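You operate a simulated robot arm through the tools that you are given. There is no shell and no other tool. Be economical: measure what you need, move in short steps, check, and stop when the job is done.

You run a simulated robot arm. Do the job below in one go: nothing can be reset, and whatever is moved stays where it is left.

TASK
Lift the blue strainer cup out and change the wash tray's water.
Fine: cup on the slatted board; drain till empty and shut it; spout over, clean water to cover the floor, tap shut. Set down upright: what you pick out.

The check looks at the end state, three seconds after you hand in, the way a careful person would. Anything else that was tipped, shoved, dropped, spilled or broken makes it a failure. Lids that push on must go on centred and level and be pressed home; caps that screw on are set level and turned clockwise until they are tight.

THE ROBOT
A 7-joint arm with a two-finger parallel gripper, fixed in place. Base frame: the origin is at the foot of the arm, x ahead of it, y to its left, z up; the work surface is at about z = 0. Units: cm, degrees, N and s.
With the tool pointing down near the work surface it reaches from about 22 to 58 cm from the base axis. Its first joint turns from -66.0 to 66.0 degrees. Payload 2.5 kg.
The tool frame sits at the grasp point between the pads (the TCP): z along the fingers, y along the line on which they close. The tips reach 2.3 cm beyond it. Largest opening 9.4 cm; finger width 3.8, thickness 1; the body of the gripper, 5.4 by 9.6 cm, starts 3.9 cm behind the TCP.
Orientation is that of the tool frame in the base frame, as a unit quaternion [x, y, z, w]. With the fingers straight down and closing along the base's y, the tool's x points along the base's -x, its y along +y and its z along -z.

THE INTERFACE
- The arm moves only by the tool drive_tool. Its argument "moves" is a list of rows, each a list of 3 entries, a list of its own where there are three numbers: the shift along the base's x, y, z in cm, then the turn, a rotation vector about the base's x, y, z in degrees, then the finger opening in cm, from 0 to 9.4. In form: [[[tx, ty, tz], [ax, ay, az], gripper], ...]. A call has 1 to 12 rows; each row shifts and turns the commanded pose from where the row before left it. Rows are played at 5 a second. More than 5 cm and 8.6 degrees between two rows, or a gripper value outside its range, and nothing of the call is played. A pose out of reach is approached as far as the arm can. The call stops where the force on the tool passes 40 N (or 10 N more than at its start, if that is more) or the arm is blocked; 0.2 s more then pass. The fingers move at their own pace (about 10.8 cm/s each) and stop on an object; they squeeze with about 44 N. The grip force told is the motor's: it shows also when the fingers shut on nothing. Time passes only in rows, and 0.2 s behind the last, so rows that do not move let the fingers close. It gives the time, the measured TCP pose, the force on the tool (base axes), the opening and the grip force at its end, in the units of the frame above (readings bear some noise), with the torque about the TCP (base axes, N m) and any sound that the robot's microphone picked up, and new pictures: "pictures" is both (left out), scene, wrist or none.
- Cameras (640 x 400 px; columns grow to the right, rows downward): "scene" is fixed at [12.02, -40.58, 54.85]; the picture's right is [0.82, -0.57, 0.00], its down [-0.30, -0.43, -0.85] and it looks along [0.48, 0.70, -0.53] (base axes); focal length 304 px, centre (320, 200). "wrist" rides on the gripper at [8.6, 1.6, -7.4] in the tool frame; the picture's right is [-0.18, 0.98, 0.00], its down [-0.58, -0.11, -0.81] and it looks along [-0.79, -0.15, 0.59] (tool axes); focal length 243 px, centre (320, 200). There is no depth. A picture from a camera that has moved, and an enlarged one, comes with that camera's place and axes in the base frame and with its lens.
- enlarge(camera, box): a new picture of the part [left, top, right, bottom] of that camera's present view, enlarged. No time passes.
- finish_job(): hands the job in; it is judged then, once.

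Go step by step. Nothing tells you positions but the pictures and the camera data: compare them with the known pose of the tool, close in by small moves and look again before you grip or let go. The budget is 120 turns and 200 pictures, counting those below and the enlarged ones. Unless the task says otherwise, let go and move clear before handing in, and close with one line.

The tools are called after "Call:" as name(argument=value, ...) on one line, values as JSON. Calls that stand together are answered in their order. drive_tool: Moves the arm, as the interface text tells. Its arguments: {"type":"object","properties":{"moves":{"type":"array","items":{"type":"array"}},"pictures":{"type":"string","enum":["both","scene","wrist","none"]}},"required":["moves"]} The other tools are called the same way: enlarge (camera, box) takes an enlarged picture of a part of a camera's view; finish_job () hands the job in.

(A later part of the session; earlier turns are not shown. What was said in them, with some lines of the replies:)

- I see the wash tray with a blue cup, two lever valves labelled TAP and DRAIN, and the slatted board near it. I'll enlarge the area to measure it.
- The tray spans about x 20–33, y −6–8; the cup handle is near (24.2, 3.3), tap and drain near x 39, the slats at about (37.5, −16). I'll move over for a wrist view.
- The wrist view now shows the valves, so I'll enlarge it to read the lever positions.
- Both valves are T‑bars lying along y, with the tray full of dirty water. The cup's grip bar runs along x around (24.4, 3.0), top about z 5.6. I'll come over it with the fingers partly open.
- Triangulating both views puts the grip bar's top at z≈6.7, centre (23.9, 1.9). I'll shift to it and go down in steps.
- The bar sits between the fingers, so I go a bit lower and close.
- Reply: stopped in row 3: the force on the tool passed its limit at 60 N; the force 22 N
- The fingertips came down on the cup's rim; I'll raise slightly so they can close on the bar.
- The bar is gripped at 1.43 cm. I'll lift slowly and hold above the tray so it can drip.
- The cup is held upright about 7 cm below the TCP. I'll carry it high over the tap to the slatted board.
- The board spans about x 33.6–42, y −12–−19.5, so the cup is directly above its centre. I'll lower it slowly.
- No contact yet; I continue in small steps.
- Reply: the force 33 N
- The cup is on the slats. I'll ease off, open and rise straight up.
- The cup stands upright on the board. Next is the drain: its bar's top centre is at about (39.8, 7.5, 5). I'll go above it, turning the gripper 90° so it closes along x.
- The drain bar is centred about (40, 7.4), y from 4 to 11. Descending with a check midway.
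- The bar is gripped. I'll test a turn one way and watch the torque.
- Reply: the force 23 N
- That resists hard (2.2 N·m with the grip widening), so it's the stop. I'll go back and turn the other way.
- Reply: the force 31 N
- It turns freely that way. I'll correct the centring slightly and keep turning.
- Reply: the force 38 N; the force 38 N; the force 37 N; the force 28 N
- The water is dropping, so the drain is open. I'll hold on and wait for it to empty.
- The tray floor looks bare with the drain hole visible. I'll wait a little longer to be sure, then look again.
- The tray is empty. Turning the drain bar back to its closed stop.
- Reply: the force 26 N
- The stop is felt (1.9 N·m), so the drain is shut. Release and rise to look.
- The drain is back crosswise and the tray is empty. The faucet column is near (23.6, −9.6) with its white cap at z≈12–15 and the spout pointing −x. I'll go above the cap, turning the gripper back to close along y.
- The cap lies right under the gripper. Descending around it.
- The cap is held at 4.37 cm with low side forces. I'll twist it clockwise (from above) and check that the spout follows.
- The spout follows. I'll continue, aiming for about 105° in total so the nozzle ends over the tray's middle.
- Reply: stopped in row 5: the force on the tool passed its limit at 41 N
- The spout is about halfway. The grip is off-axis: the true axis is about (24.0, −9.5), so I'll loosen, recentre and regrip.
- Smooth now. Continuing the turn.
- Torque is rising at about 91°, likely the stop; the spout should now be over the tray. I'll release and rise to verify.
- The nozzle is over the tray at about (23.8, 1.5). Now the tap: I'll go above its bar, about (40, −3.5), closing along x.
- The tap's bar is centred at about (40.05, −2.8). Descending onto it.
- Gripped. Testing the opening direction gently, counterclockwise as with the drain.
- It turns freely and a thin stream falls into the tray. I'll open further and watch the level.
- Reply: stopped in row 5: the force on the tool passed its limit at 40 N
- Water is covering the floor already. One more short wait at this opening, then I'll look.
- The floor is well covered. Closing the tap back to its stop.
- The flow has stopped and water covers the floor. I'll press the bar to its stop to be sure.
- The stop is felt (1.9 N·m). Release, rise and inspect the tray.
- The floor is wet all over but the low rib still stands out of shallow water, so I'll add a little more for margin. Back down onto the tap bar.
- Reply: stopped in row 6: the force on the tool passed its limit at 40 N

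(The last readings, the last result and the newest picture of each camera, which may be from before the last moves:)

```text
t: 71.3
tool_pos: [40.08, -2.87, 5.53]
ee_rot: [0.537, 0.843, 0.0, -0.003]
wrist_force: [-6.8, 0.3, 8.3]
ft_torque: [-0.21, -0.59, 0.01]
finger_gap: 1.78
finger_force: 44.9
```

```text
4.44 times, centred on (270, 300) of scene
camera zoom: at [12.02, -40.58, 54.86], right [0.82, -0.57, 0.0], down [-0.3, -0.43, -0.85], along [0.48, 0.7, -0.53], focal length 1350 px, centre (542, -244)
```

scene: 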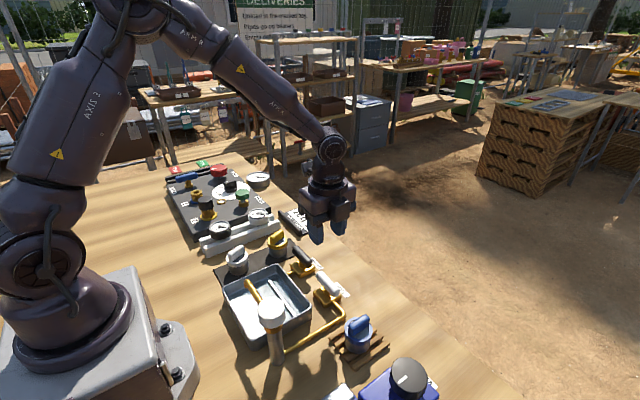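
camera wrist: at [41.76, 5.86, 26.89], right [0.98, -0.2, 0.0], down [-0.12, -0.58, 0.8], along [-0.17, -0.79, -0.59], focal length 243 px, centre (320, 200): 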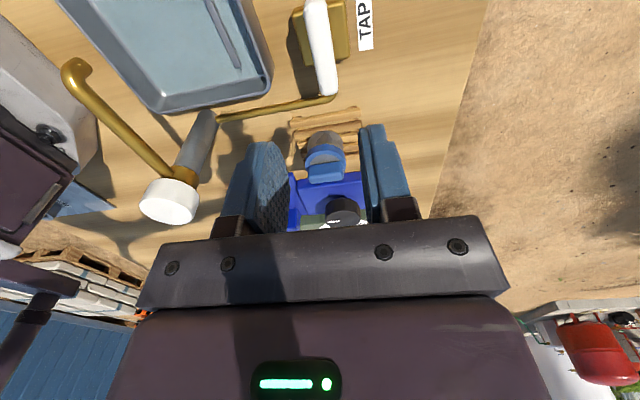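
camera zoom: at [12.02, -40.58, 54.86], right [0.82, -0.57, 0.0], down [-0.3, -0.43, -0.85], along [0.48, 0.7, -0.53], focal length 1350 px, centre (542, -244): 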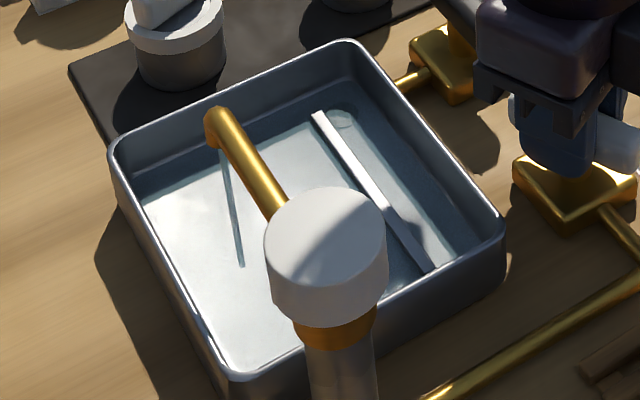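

The level is rising slowly. I'll wait a little more.

Call:
drive_tool(moves=[[[0, 0, 0], [0, 0, 0], 0], [[0, 0, 0], [0, 0, 0], 0], [[0, 0, 0], [0, 0, 0], 0], [[0, 0, 0], [0, 0, 0], 0], [[0, 0, 0], [0, 0, 0], 0], [[0, 0, 0], [0, 0, 0], 0], [[0, 0, 0], [0, 0, 0], 0], [[0, 0, 0], [0, 0, 0], 0], [[0, 0, 0], [0, 0, 0], 0], [[0, 0, 0], [0, 0, 0], 0], [[0, 0, 0], [0, 0, 0], 0], [[0, 0, 0], [0, 0, 0], 0]], pictures="none")

Call:
enlarge(camera="scene", box=[220, 255, 320, 345])

```text
t: 73.9
tool_pos: [39.86, -2.79, 5.36]
ee_rot: [0.537, 0.843, 0.001, -0.004]
wrist_force: [-6.5, -0.5, 12.7]
ft_torque: [0.47, -0.31, -0.03]
finger_gap: 1.79
finger_force: 44.8
```

```text
4.44 times, centred on (270, 300) of scene
camera zoom: at [12.02, -40.58, 54.86], right [0.82, -0.57, 0.0], down [-0.3, -0.43, -0.85], along [0.48, 0.7, -0.53], focal length 1350 px, centre (542, -244)
```

zoom: 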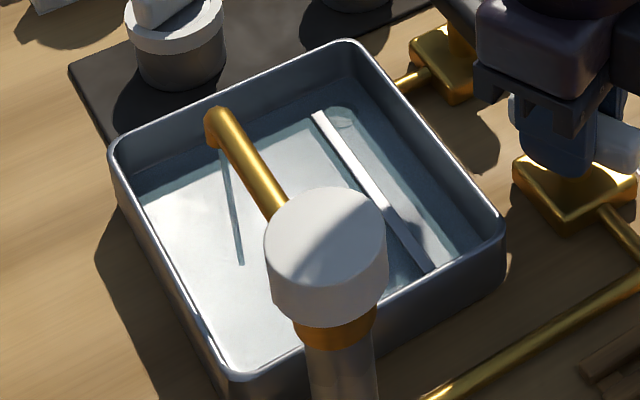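

Call:
drive_tool(moves=[[[0, 0, 0], [0, 0, 0], 0], [[0, 0, 0], [0, 0, 0], 0], [[0, 0, 0], [0, 0, 0], 0], [[0, 0, 0], [0, 0, 0], 0], [[0, 0, 0], [0, 0, 0], 0], [[0, 0, 0], [0, 0, 0], 0], [[0, 0, 0], [0, 0, 0], 0], [[0, 0, 0], [0, 0, 0], 0], [[0, 0, 0], [0, 0, 0], 0], [[0, 0, 0], [0, 0, 0], 0], [[0, 0, 0], [0, 0, 0], 0], [[0, 0, 0], [0, 0, 0], 0]], pictures="none")

Call:
enlarge(camera="scene", box=[220, 255, 320, 345])

```text
t: 76.5
tool_pos: [39.97, -2.82, 5.33]
ee_rot: [0.537, 0.844, 0.0, -0.004]
wrist_force: [-8.7, -0.7, 12.0]
ft_torque: [0.27, -0.42, -0.02]
finger_gap: 1.82
finger_force: 45.3
```

```text
4.44 times, centred on (270, 300) of scene
camera zoom: at [12.02, -40.58, 54.86], right [0.82, -0.57, 0.0], down [-0.3, -0.43, -0.85], along [0.48, 0.7, -0.53], focal length 1350 px, centre (542, -244)
```

zoom: 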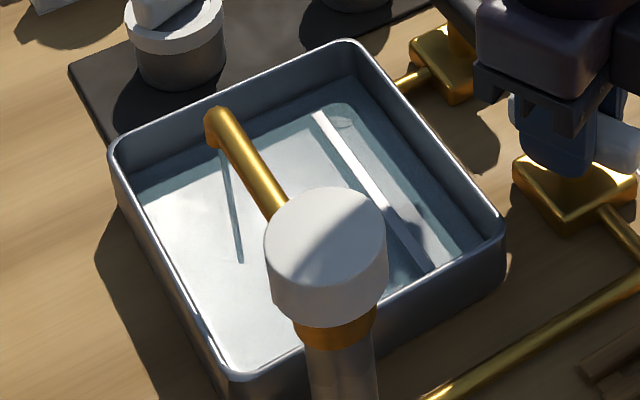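

The rib is now under water. Closing the tap: back about 25° and onto the stop.

Call:
drive_tool(moves=[[[0, 0, 0], [0, 0, -7], 0], [[0, 0, 0], [0, 0, -7], 0], [[0, 0, 0], [0, 0, -7], 0], [[0, 0, 0], [0, 0, -4], 0], [[0, 0, 0], [0, 0, -2.5], 0], [[0, 0, 0], [0, 0, 0], 0]], pictures="none")

```text
t: 77.9
tool_pos: [40.04, -2.81, 5.45]
ee_rot: [0.722, 0.692, 0.002, -0.002]
wrist_force: [4.9, 2.3, 8.6]
ft_torque: [-1.26, -0.19, 1.86]
finger_gap: 1.93
finger_force: 45.0
```

Stop felt. Release, rise clear and inspect.

Call:
drive_tool(moves=[[[0, 0, 0], [0, 0, 2], 0], [[0, 0, 0], [0, 0, 0], 2.8], [[0, 0, 0], [0, 0, 0], 4], [[0, 0, 2], [0, 0, 0], 4], [[0, 0, 4], [0, 0, 0], 4], [[0, 0, 4], [0, 0, 0], 4], [[0, 0, 4], [0, 0, 0], 4], [[0, 0, 3], [0, 0, 0], 4], [[0, 0, 0], [0, 0, 0], 4]])

Call:
enlarge(camera="scene", box=[210, 235, 390, 365])

Call:
enlarge(camera="scene", box=[220, 255, 320, 345])

```text
t: 79.9
tool_pos: [39.86, -2.8, 22.43]
ee_rot: [0.71, 0.704, 0.002, -0.004]
wrist_force: [1.3, -0.4, -0.7]
ft_torque: [0.02, -0.04, -0.01]
finger_gap: 3.99
finger_force: 0.1
camera wrist: at [41.66, 5.72, 29.99], right [0.98, -0.19, -0.01], down [-0.11, -0.59, 0.8], along [-0.16, -0.79, -0.6], focal length 243 px, centre (320, 200)
```

scene: 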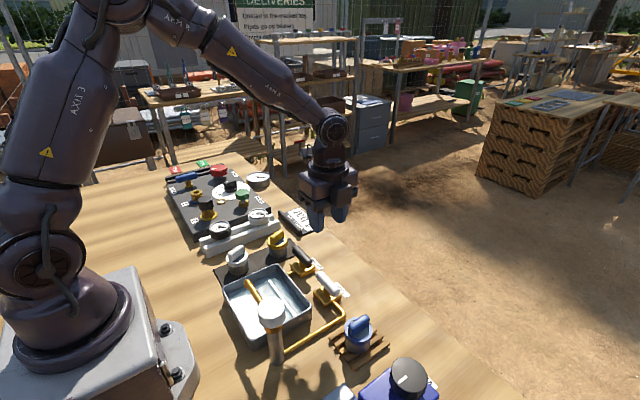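
wrist: 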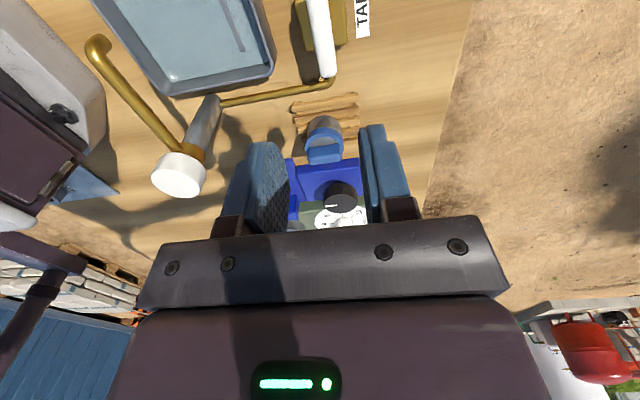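

```text
3.08 times, centred on (300, 300) of scene
camera zoom: at [12.02, -40.58, 54.85], right [0.82, -0.57, 0.0], down [-0.3, -0.43, -0.85], along [0.48, 0.7, -0.53], focal length 935 px, centre (382, -108)
```

zoom: 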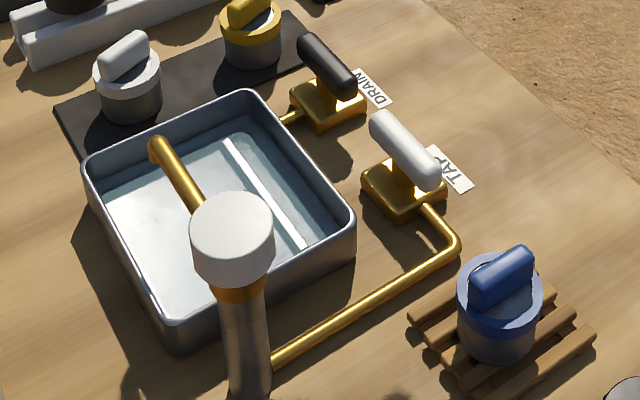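

```text
4.44 times, centred on (270, 300) of scene
camera zoom: at [12.02, -40.58, 54.85], right [0.82, -0.57, 0.0], down [-0.3, -0.43, -0.85], along [0.48, 0.7, -0.53], focal length 1350 px, centre (542, -244)
```

zoom: 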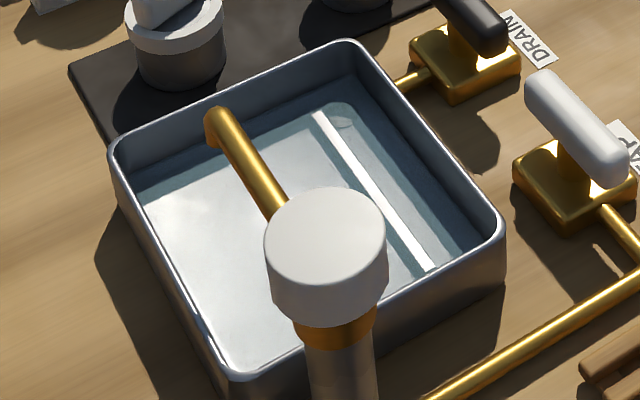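

Clean water covers the floor and the rib, both valves are shut, the spout is over the tray and the cup stands upright on the slats. I'm handing in.

Call:
finish_job()

```text
The job is handed in.
```

The blue cup stands upright on the slatted board. I drained the tray until it was empty and shut the drain, then swung the spout over it. Clean water now covers the tray floor, and the tap is shut.
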